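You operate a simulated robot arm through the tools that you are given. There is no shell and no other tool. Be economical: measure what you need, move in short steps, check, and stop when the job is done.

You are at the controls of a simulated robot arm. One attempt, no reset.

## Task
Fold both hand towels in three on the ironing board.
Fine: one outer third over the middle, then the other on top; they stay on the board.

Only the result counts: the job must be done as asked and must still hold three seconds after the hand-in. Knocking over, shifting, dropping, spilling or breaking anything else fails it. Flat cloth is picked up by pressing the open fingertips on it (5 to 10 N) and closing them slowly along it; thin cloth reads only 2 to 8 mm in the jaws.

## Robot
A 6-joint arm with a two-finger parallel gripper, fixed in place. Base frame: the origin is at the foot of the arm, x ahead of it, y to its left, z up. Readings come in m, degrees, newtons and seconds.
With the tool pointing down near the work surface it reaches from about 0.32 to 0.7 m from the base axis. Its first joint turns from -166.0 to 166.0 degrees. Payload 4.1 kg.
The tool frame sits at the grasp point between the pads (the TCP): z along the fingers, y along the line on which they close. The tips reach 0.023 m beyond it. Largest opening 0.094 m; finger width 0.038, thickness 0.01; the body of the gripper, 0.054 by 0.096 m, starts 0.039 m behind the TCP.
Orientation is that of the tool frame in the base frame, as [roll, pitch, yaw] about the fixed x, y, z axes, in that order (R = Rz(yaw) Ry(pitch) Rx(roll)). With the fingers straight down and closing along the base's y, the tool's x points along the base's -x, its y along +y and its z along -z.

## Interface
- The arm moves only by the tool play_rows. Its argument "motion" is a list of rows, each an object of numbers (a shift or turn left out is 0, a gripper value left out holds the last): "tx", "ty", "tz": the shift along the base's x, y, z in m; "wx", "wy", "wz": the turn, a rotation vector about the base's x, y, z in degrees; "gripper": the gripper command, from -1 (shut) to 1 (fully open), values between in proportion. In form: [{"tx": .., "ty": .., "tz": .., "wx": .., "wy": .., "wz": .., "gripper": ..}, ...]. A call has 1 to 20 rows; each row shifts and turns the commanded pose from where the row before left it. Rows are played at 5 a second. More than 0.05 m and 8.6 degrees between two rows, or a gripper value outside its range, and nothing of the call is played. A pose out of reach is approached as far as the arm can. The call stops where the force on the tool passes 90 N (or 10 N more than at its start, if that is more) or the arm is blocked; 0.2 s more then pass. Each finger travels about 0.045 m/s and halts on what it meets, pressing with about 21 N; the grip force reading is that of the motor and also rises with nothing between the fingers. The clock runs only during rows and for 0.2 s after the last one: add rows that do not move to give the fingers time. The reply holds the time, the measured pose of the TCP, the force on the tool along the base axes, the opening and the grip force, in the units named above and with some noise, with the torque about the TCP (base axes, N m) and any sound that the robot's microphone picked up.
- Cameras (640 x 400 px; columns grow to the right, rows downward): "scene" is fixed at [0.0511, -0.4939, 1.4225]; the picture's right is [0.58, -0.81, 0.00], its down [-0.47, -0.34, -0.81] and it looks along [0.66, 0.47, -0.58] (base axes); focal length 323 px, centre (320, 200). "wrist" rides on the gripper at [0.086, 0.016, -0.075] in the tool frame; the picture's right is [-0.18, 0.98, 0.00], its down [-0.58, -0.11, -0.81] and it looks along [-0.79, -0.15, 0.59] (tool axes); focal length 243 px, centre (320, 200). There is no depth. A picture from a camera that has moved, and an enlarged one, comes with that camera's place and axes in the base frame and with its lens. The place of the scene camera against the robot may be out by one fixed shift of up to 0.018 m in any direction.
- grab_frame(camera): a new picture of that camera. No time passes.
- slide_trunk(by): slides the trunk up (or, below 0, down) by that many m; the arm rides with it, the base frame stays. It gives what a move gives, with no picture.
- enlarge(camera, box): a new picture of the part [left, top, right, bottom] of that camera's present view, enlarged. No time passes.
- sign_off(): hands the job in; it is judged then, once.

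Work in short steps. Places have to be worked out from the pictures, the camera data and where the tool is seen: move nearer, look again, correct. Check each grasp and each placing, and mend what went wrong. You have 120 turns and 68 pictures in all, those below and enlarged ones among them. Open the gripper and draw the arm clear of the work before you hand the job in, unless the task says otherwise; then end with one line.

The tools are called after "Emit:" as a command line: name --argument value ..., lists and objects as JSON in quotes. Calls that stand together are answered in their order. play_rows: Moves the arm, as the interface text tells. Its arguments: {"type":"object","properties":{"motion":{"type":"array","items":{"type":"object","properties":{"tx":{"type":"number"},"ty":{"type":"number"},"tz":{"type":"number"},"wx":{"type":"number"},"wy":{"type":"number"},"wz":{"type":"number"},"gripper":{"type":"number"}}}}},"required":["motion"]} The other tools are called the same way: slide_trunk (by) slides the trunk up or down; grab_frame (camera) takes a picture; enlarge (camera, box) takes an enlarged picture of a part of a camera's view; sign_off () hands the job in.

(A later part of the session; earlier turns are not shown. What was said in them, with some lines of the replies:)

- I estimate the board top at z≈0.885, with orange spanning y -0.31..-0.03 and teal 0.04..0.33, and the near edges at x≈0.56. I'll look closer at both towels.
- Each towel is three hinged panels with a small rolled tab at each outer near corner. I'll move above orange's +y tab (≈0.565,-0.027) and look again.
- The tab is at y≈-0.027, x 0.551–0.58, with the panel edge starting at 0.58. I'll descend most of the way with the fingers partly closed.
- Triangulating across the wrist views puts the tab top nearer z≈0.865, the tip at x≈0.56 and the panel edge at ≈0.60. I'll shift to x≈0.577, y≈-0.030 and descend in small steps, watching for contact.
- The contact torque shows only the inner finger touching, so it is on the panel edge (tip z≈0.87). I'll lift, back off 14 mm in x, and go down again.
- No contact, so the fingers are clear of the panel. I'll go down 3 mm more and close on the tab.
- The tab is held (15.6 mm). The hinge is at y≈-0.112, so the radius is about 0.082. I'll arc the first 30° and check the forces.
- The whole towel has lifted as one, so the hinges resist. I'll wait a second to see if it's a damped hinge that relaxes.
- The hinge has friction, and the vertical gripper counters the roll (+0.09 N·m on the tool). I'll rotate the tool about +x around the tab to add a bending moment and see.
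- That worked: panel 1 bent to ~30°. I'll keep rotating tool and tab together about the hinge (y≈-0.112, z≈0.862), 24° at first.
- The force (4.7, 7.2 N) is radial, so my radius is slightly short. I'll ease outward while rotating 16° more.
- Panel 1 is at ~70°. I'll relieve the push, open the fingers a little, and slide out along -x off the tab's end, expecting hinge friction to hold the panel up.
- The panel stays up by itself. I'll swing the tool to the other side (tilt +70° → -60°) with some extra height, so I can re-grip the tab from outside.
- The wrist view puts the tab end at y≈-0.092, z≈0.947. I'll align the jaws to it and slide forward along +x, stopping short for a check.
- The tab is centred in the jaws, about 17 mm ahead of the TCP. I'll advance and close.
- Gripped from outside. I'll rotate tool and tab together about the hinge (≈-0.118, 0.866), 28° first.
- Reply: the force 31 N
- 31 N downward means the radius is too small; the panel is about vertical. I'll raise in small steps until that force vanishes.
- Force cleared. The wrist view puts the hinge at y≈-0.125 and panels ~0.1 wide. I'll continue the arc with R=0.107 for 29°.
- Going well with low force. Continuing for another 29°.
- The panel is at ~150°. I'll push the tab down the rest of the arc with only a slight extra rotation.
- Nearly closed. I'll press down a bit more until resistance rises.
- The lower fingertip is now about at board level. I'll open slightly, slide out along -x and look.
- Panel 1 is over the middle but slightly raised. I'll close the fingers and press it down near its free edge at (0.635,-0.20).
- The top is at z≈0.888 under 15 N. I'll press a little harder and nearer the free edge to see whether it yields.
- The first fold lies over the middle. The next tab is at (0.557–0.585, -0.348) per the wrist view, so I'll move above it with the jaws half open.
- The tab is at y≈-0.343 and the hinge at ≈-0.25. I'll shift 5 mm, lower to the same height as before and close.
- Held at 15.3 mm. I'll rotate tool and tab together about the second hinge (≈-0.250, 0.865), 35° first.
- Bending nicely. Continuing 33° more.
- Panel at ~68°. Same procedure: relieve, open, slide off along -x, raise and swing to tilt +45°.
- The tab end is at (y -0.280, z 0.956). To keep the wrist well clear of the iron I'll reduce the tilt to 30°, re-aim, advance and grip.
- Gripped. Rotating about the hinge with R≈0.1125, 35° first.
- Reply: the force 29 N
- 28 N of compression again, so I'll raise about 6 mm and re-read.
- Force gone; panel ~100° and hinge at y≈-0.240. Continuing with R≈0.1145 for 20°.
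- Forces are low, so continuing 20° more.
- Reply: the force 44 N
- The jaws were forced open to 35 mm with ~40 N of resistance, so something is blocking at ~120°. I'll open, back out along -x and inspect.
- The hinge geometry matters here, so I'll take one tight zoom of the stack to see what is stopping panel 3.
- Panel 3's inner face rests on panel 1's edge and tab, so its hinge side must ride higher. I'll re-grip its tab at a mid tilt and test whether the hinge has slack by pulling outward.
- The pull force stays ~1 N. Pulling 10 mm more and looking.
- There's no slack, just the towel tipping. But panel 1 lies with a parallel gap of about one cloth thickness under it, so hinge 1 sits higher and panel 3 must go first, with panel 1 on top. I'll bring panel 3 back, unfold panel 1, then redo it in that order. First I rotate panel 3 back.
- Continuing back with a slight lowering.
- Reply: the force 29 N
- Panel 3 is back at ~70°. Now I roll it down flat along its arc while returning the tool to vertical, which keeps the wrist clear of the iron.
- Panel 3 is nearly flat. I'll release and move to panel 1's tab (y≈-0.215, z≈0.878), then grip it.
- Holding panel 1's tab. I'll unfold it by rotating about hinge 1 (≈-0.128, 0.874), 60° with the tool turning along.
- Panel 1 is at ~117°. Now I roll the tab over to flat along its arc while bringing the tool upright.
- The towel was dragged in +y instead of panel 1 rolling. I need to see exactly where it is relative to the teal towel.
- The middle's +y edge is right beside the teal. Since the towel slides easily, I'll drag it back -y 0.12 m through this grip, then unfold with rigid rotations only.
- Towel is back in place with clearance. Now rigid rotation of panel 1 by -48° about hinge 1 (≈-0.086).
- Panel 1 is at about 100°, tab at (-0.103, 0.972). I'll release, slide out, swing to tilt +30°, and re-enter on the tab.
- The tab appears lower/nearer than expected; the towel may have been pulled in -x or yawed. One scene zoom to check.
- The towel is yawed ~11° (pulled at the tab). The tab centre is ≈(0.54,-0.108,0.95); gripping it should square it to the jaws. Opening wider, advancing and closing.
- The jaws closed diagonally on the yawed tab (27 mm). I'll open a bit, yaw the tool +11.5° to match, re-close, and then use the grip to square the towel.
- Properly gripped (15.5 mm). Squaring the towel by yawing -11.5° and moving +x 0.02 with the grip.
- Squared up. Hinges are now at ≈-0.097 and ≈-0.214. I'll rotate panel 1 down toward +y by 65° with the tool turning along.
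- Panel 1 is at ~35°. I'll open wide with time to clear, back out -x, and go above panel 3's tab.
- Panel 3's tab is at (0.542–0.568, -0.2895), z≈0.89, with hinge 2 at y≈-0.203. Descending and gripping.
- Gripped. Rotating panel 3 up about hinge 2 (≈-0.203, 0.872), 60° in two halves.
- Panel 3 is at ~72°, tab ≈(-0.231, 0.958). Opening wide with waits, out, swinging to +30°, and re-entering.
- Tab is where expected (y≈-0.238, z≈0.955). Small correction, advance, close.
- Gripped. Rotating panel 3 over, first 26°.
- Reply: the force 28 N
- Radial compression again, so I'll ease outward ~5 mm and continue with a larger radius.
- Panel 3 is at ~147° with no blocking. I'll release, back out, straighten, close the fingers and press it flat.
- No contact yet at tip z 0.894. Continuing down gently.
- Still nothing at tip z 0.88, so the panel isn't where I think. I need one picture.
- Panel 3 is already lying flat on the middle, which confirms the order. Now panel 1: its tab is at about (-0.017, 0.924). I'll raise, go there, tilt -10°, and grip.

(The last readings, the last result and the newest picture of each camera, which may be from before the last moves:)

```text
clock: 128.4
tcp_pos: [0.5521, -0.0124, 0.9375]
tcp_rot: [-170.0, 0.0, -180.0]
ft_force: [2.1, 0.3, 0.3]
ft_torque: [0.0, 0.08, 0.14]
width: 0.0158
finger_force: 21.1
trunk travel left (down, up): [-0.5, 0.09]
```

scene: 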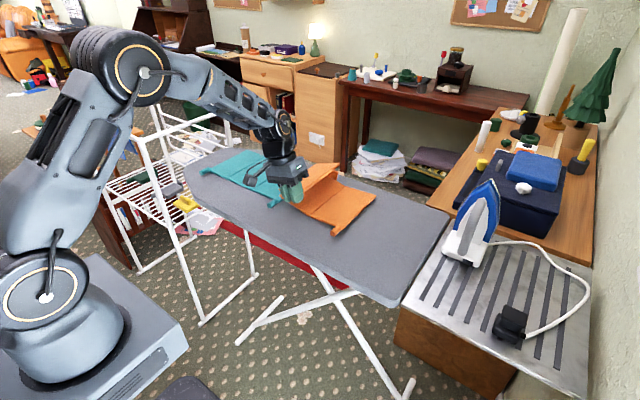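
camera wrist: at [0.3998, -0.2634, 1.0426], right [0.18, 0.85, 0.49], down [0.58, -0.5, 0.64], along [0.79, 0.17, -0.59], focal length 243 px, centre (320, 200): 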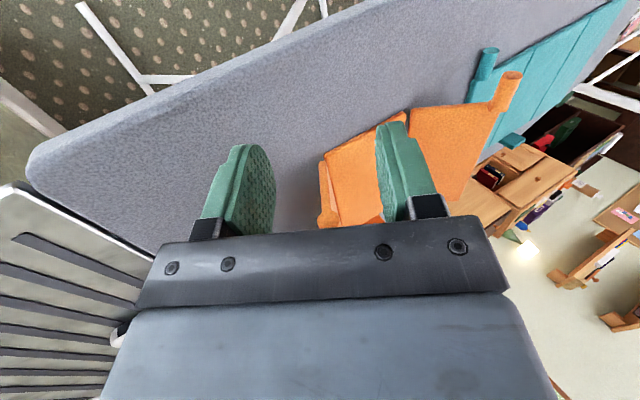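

Gripped (15.8 mm). Rotating panel 1 up about hinge 1 (≈-0.094, 0.874) in two calls.

Emit:
play_rows --motion '[{"wx": 5, "ty": -0.0056, "tz": 0.0072}, {"wx": 5, "ty": -0.0061, "tz": 0.0066}, {"wx": 5, "ty": -0.0068, "tz": 0.0061}, {"wx": 5, "ty": -0.0073, "tz": 0.0055}, {"wx": 5, "ty": -0.0077, "tz": 0.005}, {"wx": 5, "ty": -0.0082, "tz": 0.0043}, {"wx": 5, "ty": -0.0086, "tz": 0.0036}, {}]'

Emit:
play_rows --motion '[{"wx": 5, "ty": -0.0089, "tz": 0.0028}, {"wx": 5, "ty": -0.0092, "tz": 0.0016}, {"wx": 5, "ty": -0.0093, "tz": 0.0007}, {"wx": 5, "ty": -0.0093, "tz": 0.0}, {"wx": 5, "ty": -0.0093, "tz": -0.0009}, {"wx": 5, "ty": -0.0092, "tz": -0.0017}, {}]'

```text
clock: 130.2
tcp_pos: [0.5509, -0.0639, 0.9761]
tcp_rot: [154.9, 0.0, -179.9]
ft_force: [-0.2, 0.4, -1.3]
ft_torque: [-0.01, 0.07, 0.01]
width: 0.0156
finger_force: 20.8
trunk travel left (down, up): [-0.5, 0.09]
```

```text
clock: 131.8
tcp_pos: [0.5514, -0.12, 0.9783]
tcp_rot: [124.9, -0.1, -180.0]
ft_force: [-0.1, 0.3, -0.7]
ft_torque: [-0.02, 0.04, 0.04]
width: 0.0156
finger_force: 20.8
trunk travel left (down, up): [-0.5, 0.09]
```

Panel 1 at ~98°, tab ≈(-0.1085, 0.970). Releasing wide, swinging to -40° and re-gripping from the other side.

Emit:
play_rows --motion '[{"gripper": 0.0}, {"gripper": 0.2}, {}, {}, {"tx": -0.025}, {"tx": -0.035}, {"tz": 0.045}, {"tz": 0.018, "wx": -7.92}, {"wx": -7.92}, {"wx": -7.92}, {"wx": -7.92}, {"wx": -7.92}, {"wx": -7.92, "ty": 0.007}, {"wx": -7.92, "ty": 0.007}, {"wx": -7.92, "ty": 0.007}, {"wx": -7.92}, {"wx": -7.92}, {"wx": -7.92}, {"wx": -7.9, "tz": -0.03}, {"tz": -0.03}]'

Emit:
play_rows --motion '[{}, {"tx": 0.03}, {"tx": 0.03}, {}, {"gripper": -0.2}, {"gripper": -0.6}, {"gripper": -1}, {}, {}]'

```text
clock: 136.0
tcp_pos: [0.4909, -0.095, 0.9829]
tcp_rot: [-139.8, 0.1, -179.9]
ft_force: [0.5, -0.4, -0.1]
ft_torque: [0.0, -0.02, 0.01]
width: 0.0565
finger_force: 0.1
trunk travel left (down, up): [-0.5, 0.09]
```

```text
clock: 138.0
tcp_pos: [0.5515, -0.0988, 0.9827]
tcp_rot: [-140.0, 0.0, 179.9]
ft_force: [0.9, 0.5, -2.2]
ft_torque: [0.05, 0.19, 0.02]
width: 0.015
finger_force: 21.5
trunk travel left (down, up): [-0.5, 0.09]
```

Gripped. Rotating panel 1 over the stack.

Emit:
play_rows --motion '[{"wx": 5, "ty": -0.0095, "tz": -0.0006}, {"wx": 5, "ty": -0.0093, "tz": -0.0015}, {"wx": 5, "ty": -0.0092, "tz": -0.0024}, {"wx": 5, "ty": -0.0089, "tz": -0.0033}, {"wx": 5, "ty": -0.0086, "tz": -0.004}, {"wx": 5, "ty": -0.0083, "tz": -0.0047}, {}]'

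Emit:
play_rows --motion '[{"wx": 5, "ty": -0.0077, "tz": -0.0055}, {"wx": 5, "ty": -0.0073, "tz": -0.0061}, {"wx": 5, "ty": -0.0067, "tz": -0.0067}, {"wx": 5, "ty": -0.0061, "tz": -0.0073}, {"wx": 5, "ty": -0.0055, "tz": -0.0077}, {"wx": 5, "ty": -0.0047, "tz": -0.0083}, {"wx": 5, "ty": -0.004, "tz": -0.0086}, {}]'

```text
clock: 139.6
tcp_pos: [0.5532, -0.1512, 0.9677]
tcp_rot: [-170.2, 0.1, 179.9]
ft_force: [-0.3, -1.7, 4.6]
ft_torque: [-0.05, 0.15, 0.02]
width: 0.0151
finger_force: 21.1
trunk travel left (down, up): [-0.5, 0.09]
```

```text
clock: 141.4
tcp_pos: [0.5515, -0.1936, 0.9151]
tcp_rot: [154.8, 0.0, -180.0]
ft_force: [0.2, 0.2, 0.0]
ft_torque: [0.03, 0.18, 0.03]
width: 0.015
finger_force: 21.6
trunk travel left (down, up): [-0.5, 0.09]
```

Panel at ~163°. Finishing the last degrees downward.

Emit:
play_rows --motion '[{"wx": 3, "ty": -0.002, "tz": -0.006}, {"wx": 3, "ty": -0.0015, "tz": -0.006}, {"wx": 3, "ty": -0.001, "tz": -0.006}, {"tz": -0.003}, {}]'

```text
clock: 142.6
tcp_pos: [0.551, -0.1978, 0.8965]
tcp_rot: [146.0, 0.1, 179.9]
ft_force: [1.3, -2.6, 5.8]
ft_torque: [0.1, 0.03, -0.16]
width: 0.0148
finger_force: 21.2
trunk travel left (down, up): [-0.5, 0.09]
```

Contact is felt (~6 N). Releasing, exiting, then pressing the stack flat from above with closed fingers.

Emit:
play_rows --motion '[{"tz": 0.002}, {"gripper": -0.5}, {"gripper": -0.3}, {}, {"tx": -0.025}, {"tx": -0.035}, {"tz": 0.045}, {"tz": 0.045, "wx": -7}, {"wx": -7, "gripper": -1}, {"wx": -7}, {"wx": -7}, {"wx": -6}, {"tx": 0.045, "ty": 0.015}, {"tx": 0.045, "ty": 0.015}, {"tx": 0.045}, {"tz": -0.035}, {"tz": -0.02}, {}]'

Emit:
play_rows --motion '[{"tz": -0.015}, {"tz": -0.008}, {"tz": -0.005}, {"tz": -0.004}, {}]'

```text
clock: 146.4
tcp_pos: [0.6283, -0.1686, 0.9342]
tcp_rot: [179.9, -0.1, 179.9]
ft_force: [-0.1, -0.2, 1.0]
ft_torque: [0.01, 0.02, -0.02]
width: 0.0001
finger_force: 20.9
trunk travel left (down, up): [-0.5, 0.09]
```

```text
clock: 147.6
tcp_pos: [0.6274, -0.168, 0.9118]
tcp_rot: [-179.7, 1.2, -179.9]
ft_force: [-0.3, 0.4, 60.8]
ft_torque: [-0.03, 1.14, 0.01]
width: 0.0
finger_force: 20.7
trunk travel left (down, up): [-0.5, 0.09]
```

The stack holds at z≈0.889 under 60 N, so orange looks done. Now the teal towel, same order: the -y third first (tab ≈(0.57, 0.033)). I'll raise and move above it, then take one wrist picture.

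Emit:
play_rows --motion '[{"tz": 0.035}, {"tz": 0.045}, {"tz": 0.01, "tx": -0.025, "ty": 0.035}, {"tx": -0.025, "ty": 0.04, "gripper": 0.2}, {"tx": -0.0175, "ty": 0.042}, {"ty": 0.045}, {"ty": 0.039}, {"tz": -0.03}, {"tz": -0.025}, {}]'

Emit:
grab_frame --camera "wrist"

```text
clock: 149.8
tcp_pos: [0.5606, 0.0332, 0.9354]
tcp_rot: [-180.0, 0.0, 180.0]
ft_force: [0.1, -0.3, -0.2]
ft_torque: [0.03, -0.02, 0.01]
width: 0.0561
finger_force: 0.1
trunk travel left (down, up): [-0.5, 0.09]
```

```text
1 pictures are left
camera wrist: at [0.4749, 0.0481, 1.0085], right [0.18, 0.98, 0.0], down [0.58, -0.11, 0.81], along [0.79, -0.15, -0.59], focal length 243 px, centre (320, 200)
```

wrist: 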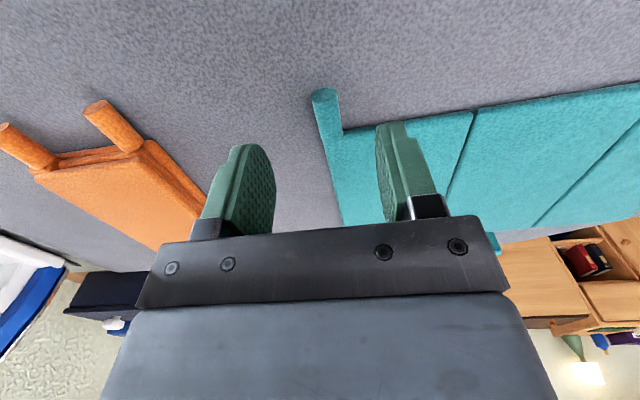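

Orange is a neat stack of three. Teal's tab is at y≈0.036 and its hinge at ≈0.130. Descending and gripping.

Emit:
play_rows --motion '[{"ty": 0.003, "tz": -0.025}, {"tz": -0.018}, {"tz": -0.0095}, {}, {"gripper": -0.2}, {"gripper": -0.6}, {"gripper": -1}, {}, {}]'

```text
clock: 151.8
tcp_pos: [0.559, 0.0362, 0.8842]
tcp_rot: [-179.9, 0.0, 180.0]
ft_force: [1.2, -3.8, 6.5]
ft_torque: [-0.07, 0.02, 0.36]
width: 0.0158
finger_force: 20.6
trunk travel left (down, up): [-0.5, 0.09]
```

Gripped (15.8 mm). Rotating this third up with the tool, first 35°, then 30° more.

Emit:
play_rows --motion '[{"wx": -5, "ty": 0.0014, "tz": 0.0081}, {"wx": -5, "ty": 0.002, "tz": 0.0081}, {"wx": -5, "ty": 0.0028, "tz": 0.0079}, {"wx": -5, "ty": 0.0034, "tz": 0.0076}, {"wx": -5, "ty": 0.0042, "tz": 0.0073}, {"wx": -5, "ty": 0.0047, "tz": 0.0069}, {"wx": -5, "ty": 0.0054, "tz": 0.0065}, {}]'

Emit:
play_rows --motion '[{"wx": -5, "ty": 0.0059, "tz": 0.0061}, {"wx": -5, "ty": 0.0064, "tz": 0.0055}, {"wx": -5, "ty": 0.0069, "tz": 0.0049}, {"wx": -5, "ty": 0.0074, "tz": 0.0044}, {"wx": -5, "ty": 0.0077, "tz": 0.0036}, {"wx": -5, "ty": 0.0082, "tz": 0.0028}, {}]'

```text
clock: 153.6
tcp_pos: [0.5595, 0.0586, 0.9347]
tcp_rot: [-144.9, 0.0, -180.0]
ft_force: [-0.2, 1.1, 0.0]
ft_torque: [-0.04, 0.06, 0.11]
width: 0.0155
finger_force: 21.0
trunk travel left (down, up): [-0.5, 0.09]
```

```text
clock: 155.2
tcp_pos: [0.56, 0.1027, 0.9628]
tcp_rot: [-115.0, -0.1, 180.0]
ft_force: [0.4, 0.2, 0.6]
ft_torque: [-0.03, 0.06, -0.01]
width: 0.0157
finger_force: 21.3
trunk travel left (down, up): [-0.5, 0.09]
```

Low forces; third at ~65°, tab ≈(0.089, 0.956). Releasing, swinging to +30°, re-entering and gripping.

Emit:
play_rows --motion '[{"gripper": 0.0}, {"gripper": 0.2}, {}, {}, {"tx": -0.025}, {"tx": -0.035}, {"tz": 0.045}, {"tz": 0.0226, "wx": 7.92}, {"wx": 7.92}, {"wx": 7.92}, {"wx": 7.92}, {"wx": 7.92}, {"wx": 7.92, "ty": -0.007}, {"wx": 7.92, "ty": -0.007}, {"wx": 7.92, "ty": -0.0077}, {"wx": 7.92}, {"wx": 7.92}, {"wx": 7.92}, {"wx": 7.9, "tz": -0.03}, {"tz": -0.03}]'

Emit:
play_rows --motion '[{}, {"tx": 0.03}, {"tx": 0.03}, {}, {"gripper": -0.2}, {"gripper": -0.6}, {"gripper": -1}, {}, {}]'

```text
clock: 159.4
tcp_pos: [0.4983, 0.0798, 0.9679]
tcp_rot: [149.9, 0.0, 179.9]
ft_force: [-0.1, -0.3, 0.3]
ft_torque: [0.01, 0.02, -0.02]
width: 0.0564
finger_force: 0.1
trunk travel left (down, up): [-0.5, 0.09]
```

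```text
clock: 161.4
tcp_pos: [0.557, 0.0791, 0.9697]
tcp_rot: [149.8, -0.1, 180.0]
ft_force: [-0.2, -0.2, 0.2]
ft_torque: [0.01, -0.01, 0.03]
width: 0.0157
finger_force: 20.6
trunk travel left (down, up): [-0.5, 0.09]
```

Gripped. Rotating it over, five rows at a time.

Emit:
play_rows --motion '[{"wx": -5.2, "ty": 0.0095, "tz": 0.004}, {"wx": -5.2, "ty": 0.0098, "tz": 0.0032}, {"wx": -5.2, "ty": 0.01, "tz": 0.0022}, {"wx": -5.2, "ty": 0.0102, "tz": 0.0014}, {"wx": -5.2, "ty": 0.0103, "tz": 0.0004}, {}]'

Emit:
play_rows --motion '[{"wx": -5.2, "ty": 0.0103, "tz": -0.0005}, {"wx": -5.2, "ty": 0.0102, "tz": -0.0015}, {"wx": -5.2, "ty": 0.01, "tz": -0.0023}, {"wx": -5.2, "ty": 0.0098, "tz": -0.0033}, {"wx": -5.2, "ty": 0.0094, "tz": -0.0041}, {}]'

Emit:
play_rows --motion '[{"wx": -5.2, "ty": 0.009, "tz": -0.005}, {"wx": -5.2, "ty": 0.0085, "tz": -0.0058}, {"wx": -5.2, "ty": 0.008, "tz": -0.0065}, {"wx": -5.2, "ty": 0.0073, "tz": -0.0072}, {"wx": -5.2, "ty": 0.0067, "tz": -0.0079}, {}]'

```text
clock: 162.8
tcp_pos: [0.559, 0.1298, 0.9819]
tcp_rot: [176.0, 0.2, 180.0]
ft_force: [0.0, 0.3, 12.9]
ft_torque: [0.08, -0.24, 0.0]
width: 0.0154
finger_force: 20.7
trunk travel left (down, up): [-0.5, 0.09]
```

```text
clock: 164.2
tcp_pos: [0.5577, 0.18, 0.9708]
tcp_rot: [-157.9, 0.1, 180.0]
ft_force: [-1.2, 10.6, 20.5]
ft_torque: [0.06, -0.43, 0.27]
width: 0.0157
finger_force: 20.6
trunk travel left (down, up): [-0.5, 0.09]
```

```text
clock: 165.6
tcp_pos: [0.5584, 0.2195, 0.9362]
tcp_rot: [-131.9, -0.1, -180.0]
ft_force: [0.3, -1.4, -0.1]
ft_torque: [0.05, 0.21, -0.01]
width: 0.0156
finger_force: 21.5
trunk travel left (down, up): [-0.5, 0.09]
```

Third at ~143°. Lowering a little further, then releasing, backing out, and pressing from above to measure the stack height.

Emit:
play_rows --motion '[{"wx": -4, "ty": 0.006, "tz": -0.0085}, {"wx": -3, "ty": 0.0045, "tz": -0.009}, {"ty": 0.003, "tz": -0.007}, {}, {"gripper": 0.0}, {"gripper": 0.1}, {}, {"tx": -0.025}, {"tx": -0.035}, {"tz": 0.045}, {"tz": 0.045, "wx": 8}, {"wx": 8, "gripper": -1}, {"wx": 8}, {"wx": 8}, {"wx": 8}, {"wx": 8}, {"wx": 7.1}, {"tx": 0.045, "ty": -0.018}, {"tx": 0.045, "ty": -0.018}, {"tx": 0.035}]'

Emit:
play_rows --motion '[{"tz": -0.035}, {"tz": -0.03}, {"tz": -0.01}, {"tz": -0.008}, {}]'

```text
clock: 169.8
tcp_pos: [0.6266, 0.1956, 1.0016]
tcp_rot: [179.8, 0.0, 180.0]
ft_force: [0.1, 0.0, 0.1]
ft_torque: [-0.03, -0.01, -0.01]
width: 0.0
finger_force: 21.2
trunk travel left (down, up): [-0.5, 0.09]
```

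```text
clock: 171.0
tcp_pos: [0.6262, 0.1966, 0.9194]
tcp_rot: [179.9, 0.1, -180.0]
ft_force: [-0.9, 0.6, -0.4]
ft_torque: [0.04, 0.02, 0.0]
width: 0.0
finger_force: 21.0
trunk travel left (down, up): [-0.5, 0.09]
```

Lowering slowly to find the top surface.

Emit:
play_rows --motion '[{"tz": -0.006}, {"tz": -0.003}, {}]'

Emit:
play_rows --motion '[{"tz": -0.003}, {"tz": -0.003}, {}]'

Emit:
play_rows --motion '[{"tz": -0.003}, {"tz": -0.003}, {}]'

```text
clock: 171.8
tcp_pos: [0.6256, 0.196, 0.9099]
tcp_rot: [179.9, 0.0, -180.0]
ft_force: [-0.4, 0.8, 0.8]
ft_torque: [0.02, -0.02, 0.05]
width: 0.0
finger_force: 21.1
trunk travel left (down, up): [-0.5, 0.09]
```

```text
clock: 172.6
tcp_pos: [0.624, 0.1971, 0.9051]
tcp_rot: [179.8, 0.0, -180.0]
ft_force: [-0.2, 1.0, 1.1]
ft_torque: [-0.01, 0.01, -0.04]
width: 0.0
finger_force: 21.4
trunk travel left (down, up): [-0.5, 0.09]
```

```text
clock: 173.4
tcp_pos: [0.6248, 0.198, 0.9001]
tcp_rot: [179.8, 0.2, 179.9]
ft_force: [-2.4, -0.3, 12.3]
ft_torque: [-0.02, 0.26, 0.01]
width: 0.0002
finger_force: 20.5
trunk travel left (down, up): [-0.5, 0.09]
```

The top is at ~0.878 (not 0.888), so teal's first fold lies flat and the order is right. Pressing a touch, then going to the +y third's tab (≈0.34) with jaws wide.

Emit:
play_rows --motion '[{"tz": -0.004}, {}, {"tz": 0.045}, {"tz": 0.045}, {"tx": -0.033, "ty": 0.03, "gripper": 0.5}, {"tx": -0.033, "ty": 0.03}, {"ty": 0.045}, {"ty": 0.037}, {"tz": -0.045}, {"tz": -0.025}, {"tz": -0.02}, {}]'

```text
clock: 176.0
tcp_pos: [0.5566, 0.3394, 0.8936]
tcp_rot: [179.9, -0.1, -180.0]
ft_force: [-0.1, 0.4, 0.0]
ft_torque: [-0.01, 0.0, -0.02]
width: 0.0704
finger_force: 0.0
trunk travel left (down, up): [-0.5, 0.09]
```

No contact; lowering 10 mm and closing on the tab.

Emit:
play_rows --motion '[{"tz": -0.006}, {"tz": -0.004}, {}, {"gripper": 0.1}, {"gripper": -0.3}, {"gripper": -0.7}, {"gripper": -1}, {}, {}, {}]'

```text
clock: 178.2
tcp_pos: [0.5586, 0.3397, 0.8839]
tcp_rot: [179.8, 0.1, -180.0]
ft_force: [-0.3, -1.2, -0.5]
ft_torque: [-0.06, -0.05, -0.28]
width: 0.0157
finger_force: 20.7
trunk travel left (down, up): [-0.5, 0.09]
```

Gripped (15.7 mm). Rotating the +y third up (mirrored path).

Emit:
play_rows --motion '[{"wx": 5, "ty": -0.0008, "tz": 0.0081}, {"wx": 5, "ty": -0.0015, "tz": 0.0081}, {"wx": 5, "ty": -0.0024, "tz": 0.008}, {"wx": 5, "ty": -0.0032, "tz": 0.0077}, {"wx": 5, "ty": -0.004, "tz": 0.0074}, {"wx": 5, "ty": -0.0046, "tz": 0.007}, {"wx": 5, "ty": -0.0053, "tz": 0.0067}, {}]'

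Emit:
play_rows --motion '[{"wx": 5, "ty": -0.0059, "tz": 0.0063}, {"wx": 5, "ty": -0.0064, "tz": 0.0057}, {"wx": 5, "ty": -0.0069, "tz": 0.0051}, {"wx": 5, "ty": -0.0074, "tz": 0.0046}, {"wx": 5, "ty": -0.0077, "tz": 0.0038}, {"wx": 5, "ty": -0.0082, "tz": 0.003}, {}]'

```text
clock: 180.0
tcp_pos: [0.5593, 0.317, 0.9369]
tcp_rot: [144.9, 0.0, -180.0]
ft_force: [0.4, -0.9, -1.4]
ft_torque: [0.02, 0.09, -0.06]
width: 0.0154
finger_force: 20.9
trunk travel left (down, up): [-0.5, 0.09]
```

```text
clock: 181.6
tcp_pos: [0.5577, 0.2753, 0.9658]
tcp_rot: [114.7, 0.0, -180.0]
ft_force: [0.2, 0.2, -0.7]
ft_torque: [0.0, 0.06, -0.01]
width: 0.0157
finger_force: 21.2
trunk travel left (down, up): [-0.5, 0.09]
```

Third at ~63°, tab ≈(0.289, 0.9595). The drying rack's post is near y≈0.52, so I'll re-grip with only -30° lean.

Emit:
play_rows --motion '[{"gripper": 0.0}, {"gripper": 0.2}, {}, {}, {"tx": -0.025}, {"tx": -0.035}, {"tz": 0.045}, {"tz": 0.0217, "wx": -7.92}, {"wx": -7.92}, {"wx": -7.92}, {"wx": -7.92}, {"wx": -7.92}, {"wx": -7.92, "ty": 0.007}, {"wx": -7.92, "ty": 0.007}, {"wx": -7.92, "ty": 0.0072}, {"wx": -7.92}, {"wx": -7.92}, {"wx": -7.92}, {"wx": -7.9, "tz": -0.03}, {"tz": -0.03}]'

Emit:
play_rows --motion '[{}, {"tx": 0.03}, {"tx": 0.03}, {}, {"gripper": -0.2}, {"gripper": -0.6}, {"gripper": -1}, {}, {}]'

```text
clock: 185.8
tcp_pos: [0.4995, 0.2969, 0.9701]
tcp_rot: [-150.0, 0.1, 180.0]
ft_force: [0.1, 0.6, 0.6]
ft_torque: [-0.03, 0.01, -0.03]
width: 0.0563
finger_force: 0.0
trunk travel left (down, up): [-0.5, 0.09]
```

```text
clock: 187.8
tcp_pos: [0.5602, 0.2962, 0.973]
tcp_rot: [-150.1, 0.0, 180.0]
ft_force: [1.2, 0.8, 0.7]
ft_torque: [0.02, 0.13, 0.13]
width: 0.0143
finger_force: 20.7
trunk travel left (down, up): [-0.5, 0.09]
```

The 14.3 mm reading suggests a grip near the edge of the tab; I'll open, go 4 mm deeper and re-close.

Emit:
play_rows --motion '[{"gripper": -0.2}, {}, {"ty": -0.002, "tz": -0.004}, {}, {"gripper": -0.6}, {"gripper": -1}, {}, {}]'

```text
clock: 189.6
tcp_pos: [0.5581, 0.2948, 0.9684]
tcp_rot: [-150.2, -0.1, 180.0]
ft_force: [0.3, -0.4, -0.2]
ft_torque: [0.01, 0.16, 0.1]
width: 0.0155
finger_force: 21.0
trunk travel left (down, up): [-0.5, 0.09]
```

Firm grip. Rotating the last third over, in three parts.

Emit:
play_rows --motion '[{"wx": 5, "ty": -0.0082, "tz": 0.0046}, {"wx": 5, "ty": -0.0086, "tz": 0.0038}, {"wx": 5, "ty": -0.0089, "tz": 0.0031}, {"wx": 5, "ty": -0.0092, "tz": 0.0023}, {"wx": 5, "ty": -0.0095, "tz": 0.0015}, {}]'

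Emit:
play_rows --motion '[{"wx": 5, "ty": -0.0096, "tz": 0.0007}, {"wx": 5, "ty": -0.0097, "tz": -0.0002}, {"wx": 5, "ty": -0.0096, "tz": -0.0014}, {"wx": 5, "ty": -0.0094, "tz": -0.0026}, {"wx": 5, "ty": -0.0091, "tz": -0.0033}, {}]'

```text
clock: 191.0
tcp_pos: [0.5596, 0.2506, 0.9836]
tcp_rot: [-175.2, 0.0, 180.0]
ft_force: [0.6, 1.0, -0.1]
ft_torque: [0.07, 0.2, 0.02]
width: 0.0155
finger_force: 20.5
trunk travel left (down, up): [-0.5, 0.09]
```

```text
clock: 192.4
tcp_pos: [0.5576, 0.2025, 0.9773]
tcp_rot: [159.8, 0.0, 180.0]
ft_force: [0.0, 0.3, -0.4]
ft_torque: [-0.01, 0.06, 0.06]
width: 0.0155
finger_force: 21.2
trunk travel left (down, up): [-0.5, 0.09]
```

Emit:
play_rows --motion '[{"wx": 5, "ty": -0.0088, "tz": -0.0042}, {"wx": 5, "ty": -0.0084, "tz": -0.0049}, {"wx": 5, "ty": -0.008, "tz": -0.0056}, {"wx": 5, "ty": -0.0074, "tz": -0.0063}, {"wx": 5, "ty": -0.0069, "tz": -0.0069}, {}]'

```text
clock: 193.8
tcp_pos: [0.5569, 0.1636, 0.9505]
tcp_rot: [134.7, 0.0, -180.0]
ft_force: [0.6, -0.2, -0.1]
ft_torque: [-0.01, -0.05, 0.02]
width: 0.0157
finger_force: 20.7
trunk travel left (down, up): [-0.5, 0.09]
```

Force-free at ~138°. Adding 8° and lowering as with the first third, then release, exit and press.

Emit:
play_rows --motion '[{"wx": 4, "ty": -0.006, "tz": -0.0074}, {"wx": 4, "ty": -0.0055, "tz": -0.008}, {"ty": -0.0045, "tz": -0.0085}, {"ty": -0.003, "tz": -0.008}, {}]'

Emit:
play_rows --motion '[{"gripper": -0.2}, {"gripper": 0.1}, {}, {}, {"tx": -0.025}, {"tx": -0.035}, {"tz": 0.045}, {"tz": 0.045, "wx": -7.6}, {"wx": -7.6, "gripper": -1}, {"wx": -7.6}, {"wx": -7.6}, {"wx": -7.6}, {"wx": -7.6}, {"wx": -7.6}, {"tx": 0.045, "ty": 0.015}, {"tx": 0.045, "ty": 0.01}, {"tx": 0.035}, {"tz": -0.03}, {}]'

```text
clock: 195.0
tcp_pos: [0.5576, 0.1433, 0.9161]
tcp_rot: [126.9, 0.0, 180.0]
ft_force: [-1.0, -0.6, 1.1]
ft_torque: [0.01, -0.12, 0.05]
width: 0.0157
finger_force: 20.4
trunk travel left (down, up): [-0.5, 0.09]
```

```text
clock: 199.0
tcp_pos: [0.6241, 0.1679, 0.9767]
tcp_rot: [-179.8, 0.0, -179.9]
ft_force: [0.8, -0.1, 0.0]
ft_torque: [0.01, -0.01, 0.01]
width: 0.0
finger_force: 21.1
trunk travel left (down, up): [-0.5, 0.09]
```

Pressing down from above in small steps to close it fully.

Emit:
play_rows --motion '[{"tz": -0.025}, {"tz": -0.015}, {"tz": -0.01}, {"tz": -0.008}, {}]'

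Emit:
play_rows --motion '[{"tz": -0.005}, {"tz": -0.004}, {"tz": -0.003}, {}]'

```text
clock: 200.2
tcp_pos: [0.6234, 0.1688, 0.9178]
tcp_rot: [-179.8, 0.1, -179.9]
ft_force: [0.3, 0.2, 0.3]
ft_torque: [-0.01, -0.03, -0.04]
width: 0.0
finger_force: 21.0
trunk travel left (down, up): [-0.5, 0.09]
```

```text
clock: 201.2
tcp_pos: [0.6233, 0.1687, 0.9128]
tcp_rot: [179.8, 0.5, -180.0]
ft_force: [2.9, -1.3, 35.4]
ft_torque: [-0.1, 0.48, 0.04]
width: 0.0
finger_force: 20.4
trunk travel left (down, up): [-0.5, 0.09]
```

The teal top is at 0.890, matching the finished orange stack. I'll retreat clear, open the gripper and use the last picture to check.

Emit:
play_rows --motion '[{"tz": 0.045}, {"tz": 0.045}, {"tz": 0.045}, {"tz": 0.045, "gripper": 0.5}, {"tx": -0.045}, {"tx": -0.045}, {"tx": -0.045}, {"tx": -0.045}, {"tx": -0.045}, {"tz": 0.04}, {"tz": 0.04}, {}]'

Emit:
enlarge --camera "scene" --box '[160, 110, 460, 300]'

```text
clock: 203.8
tcp_pos: [0.3983, 0.1683, 1.1683]
tcp_rot: [-179.9, 0.0, -179.9]
ft_force: [0.2, 0.1, -0.1]
ft_torque: [-0.01, 0.01, -0.01]
width: 0.0704
finger_force: 0.2
trunk travel left (down, up): [-0.5, 0.09]
```

```text
2.11 times, centred on (310, 205) of scene
camera zoom: at [0.0511, -0.4939, 1.4225], right [0.58, -0.81, 0.0], down [-0.47, -0.34, -0.81], along [0.66, 0.47, -0.58], focal length 681 px, centre (341, 190)
```

zoom: 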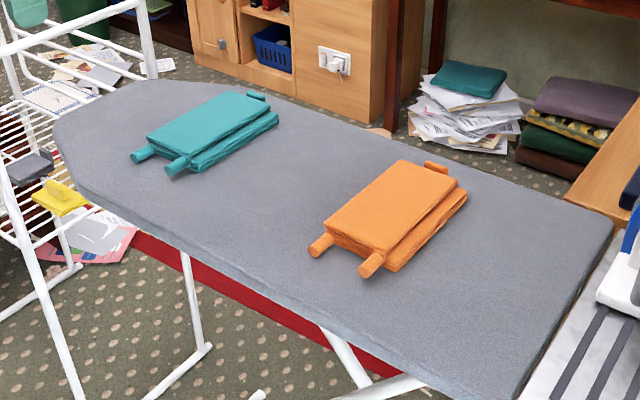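

Both towels are folded in three and flat on the board, nothing else appears disturbed, and the arm is clear, so I'm handing in.

Emit:
sign_off

```text
The job is handed in.
```

Both hand towels are folded in three and lie flat on the ironing board; the job is handed in.
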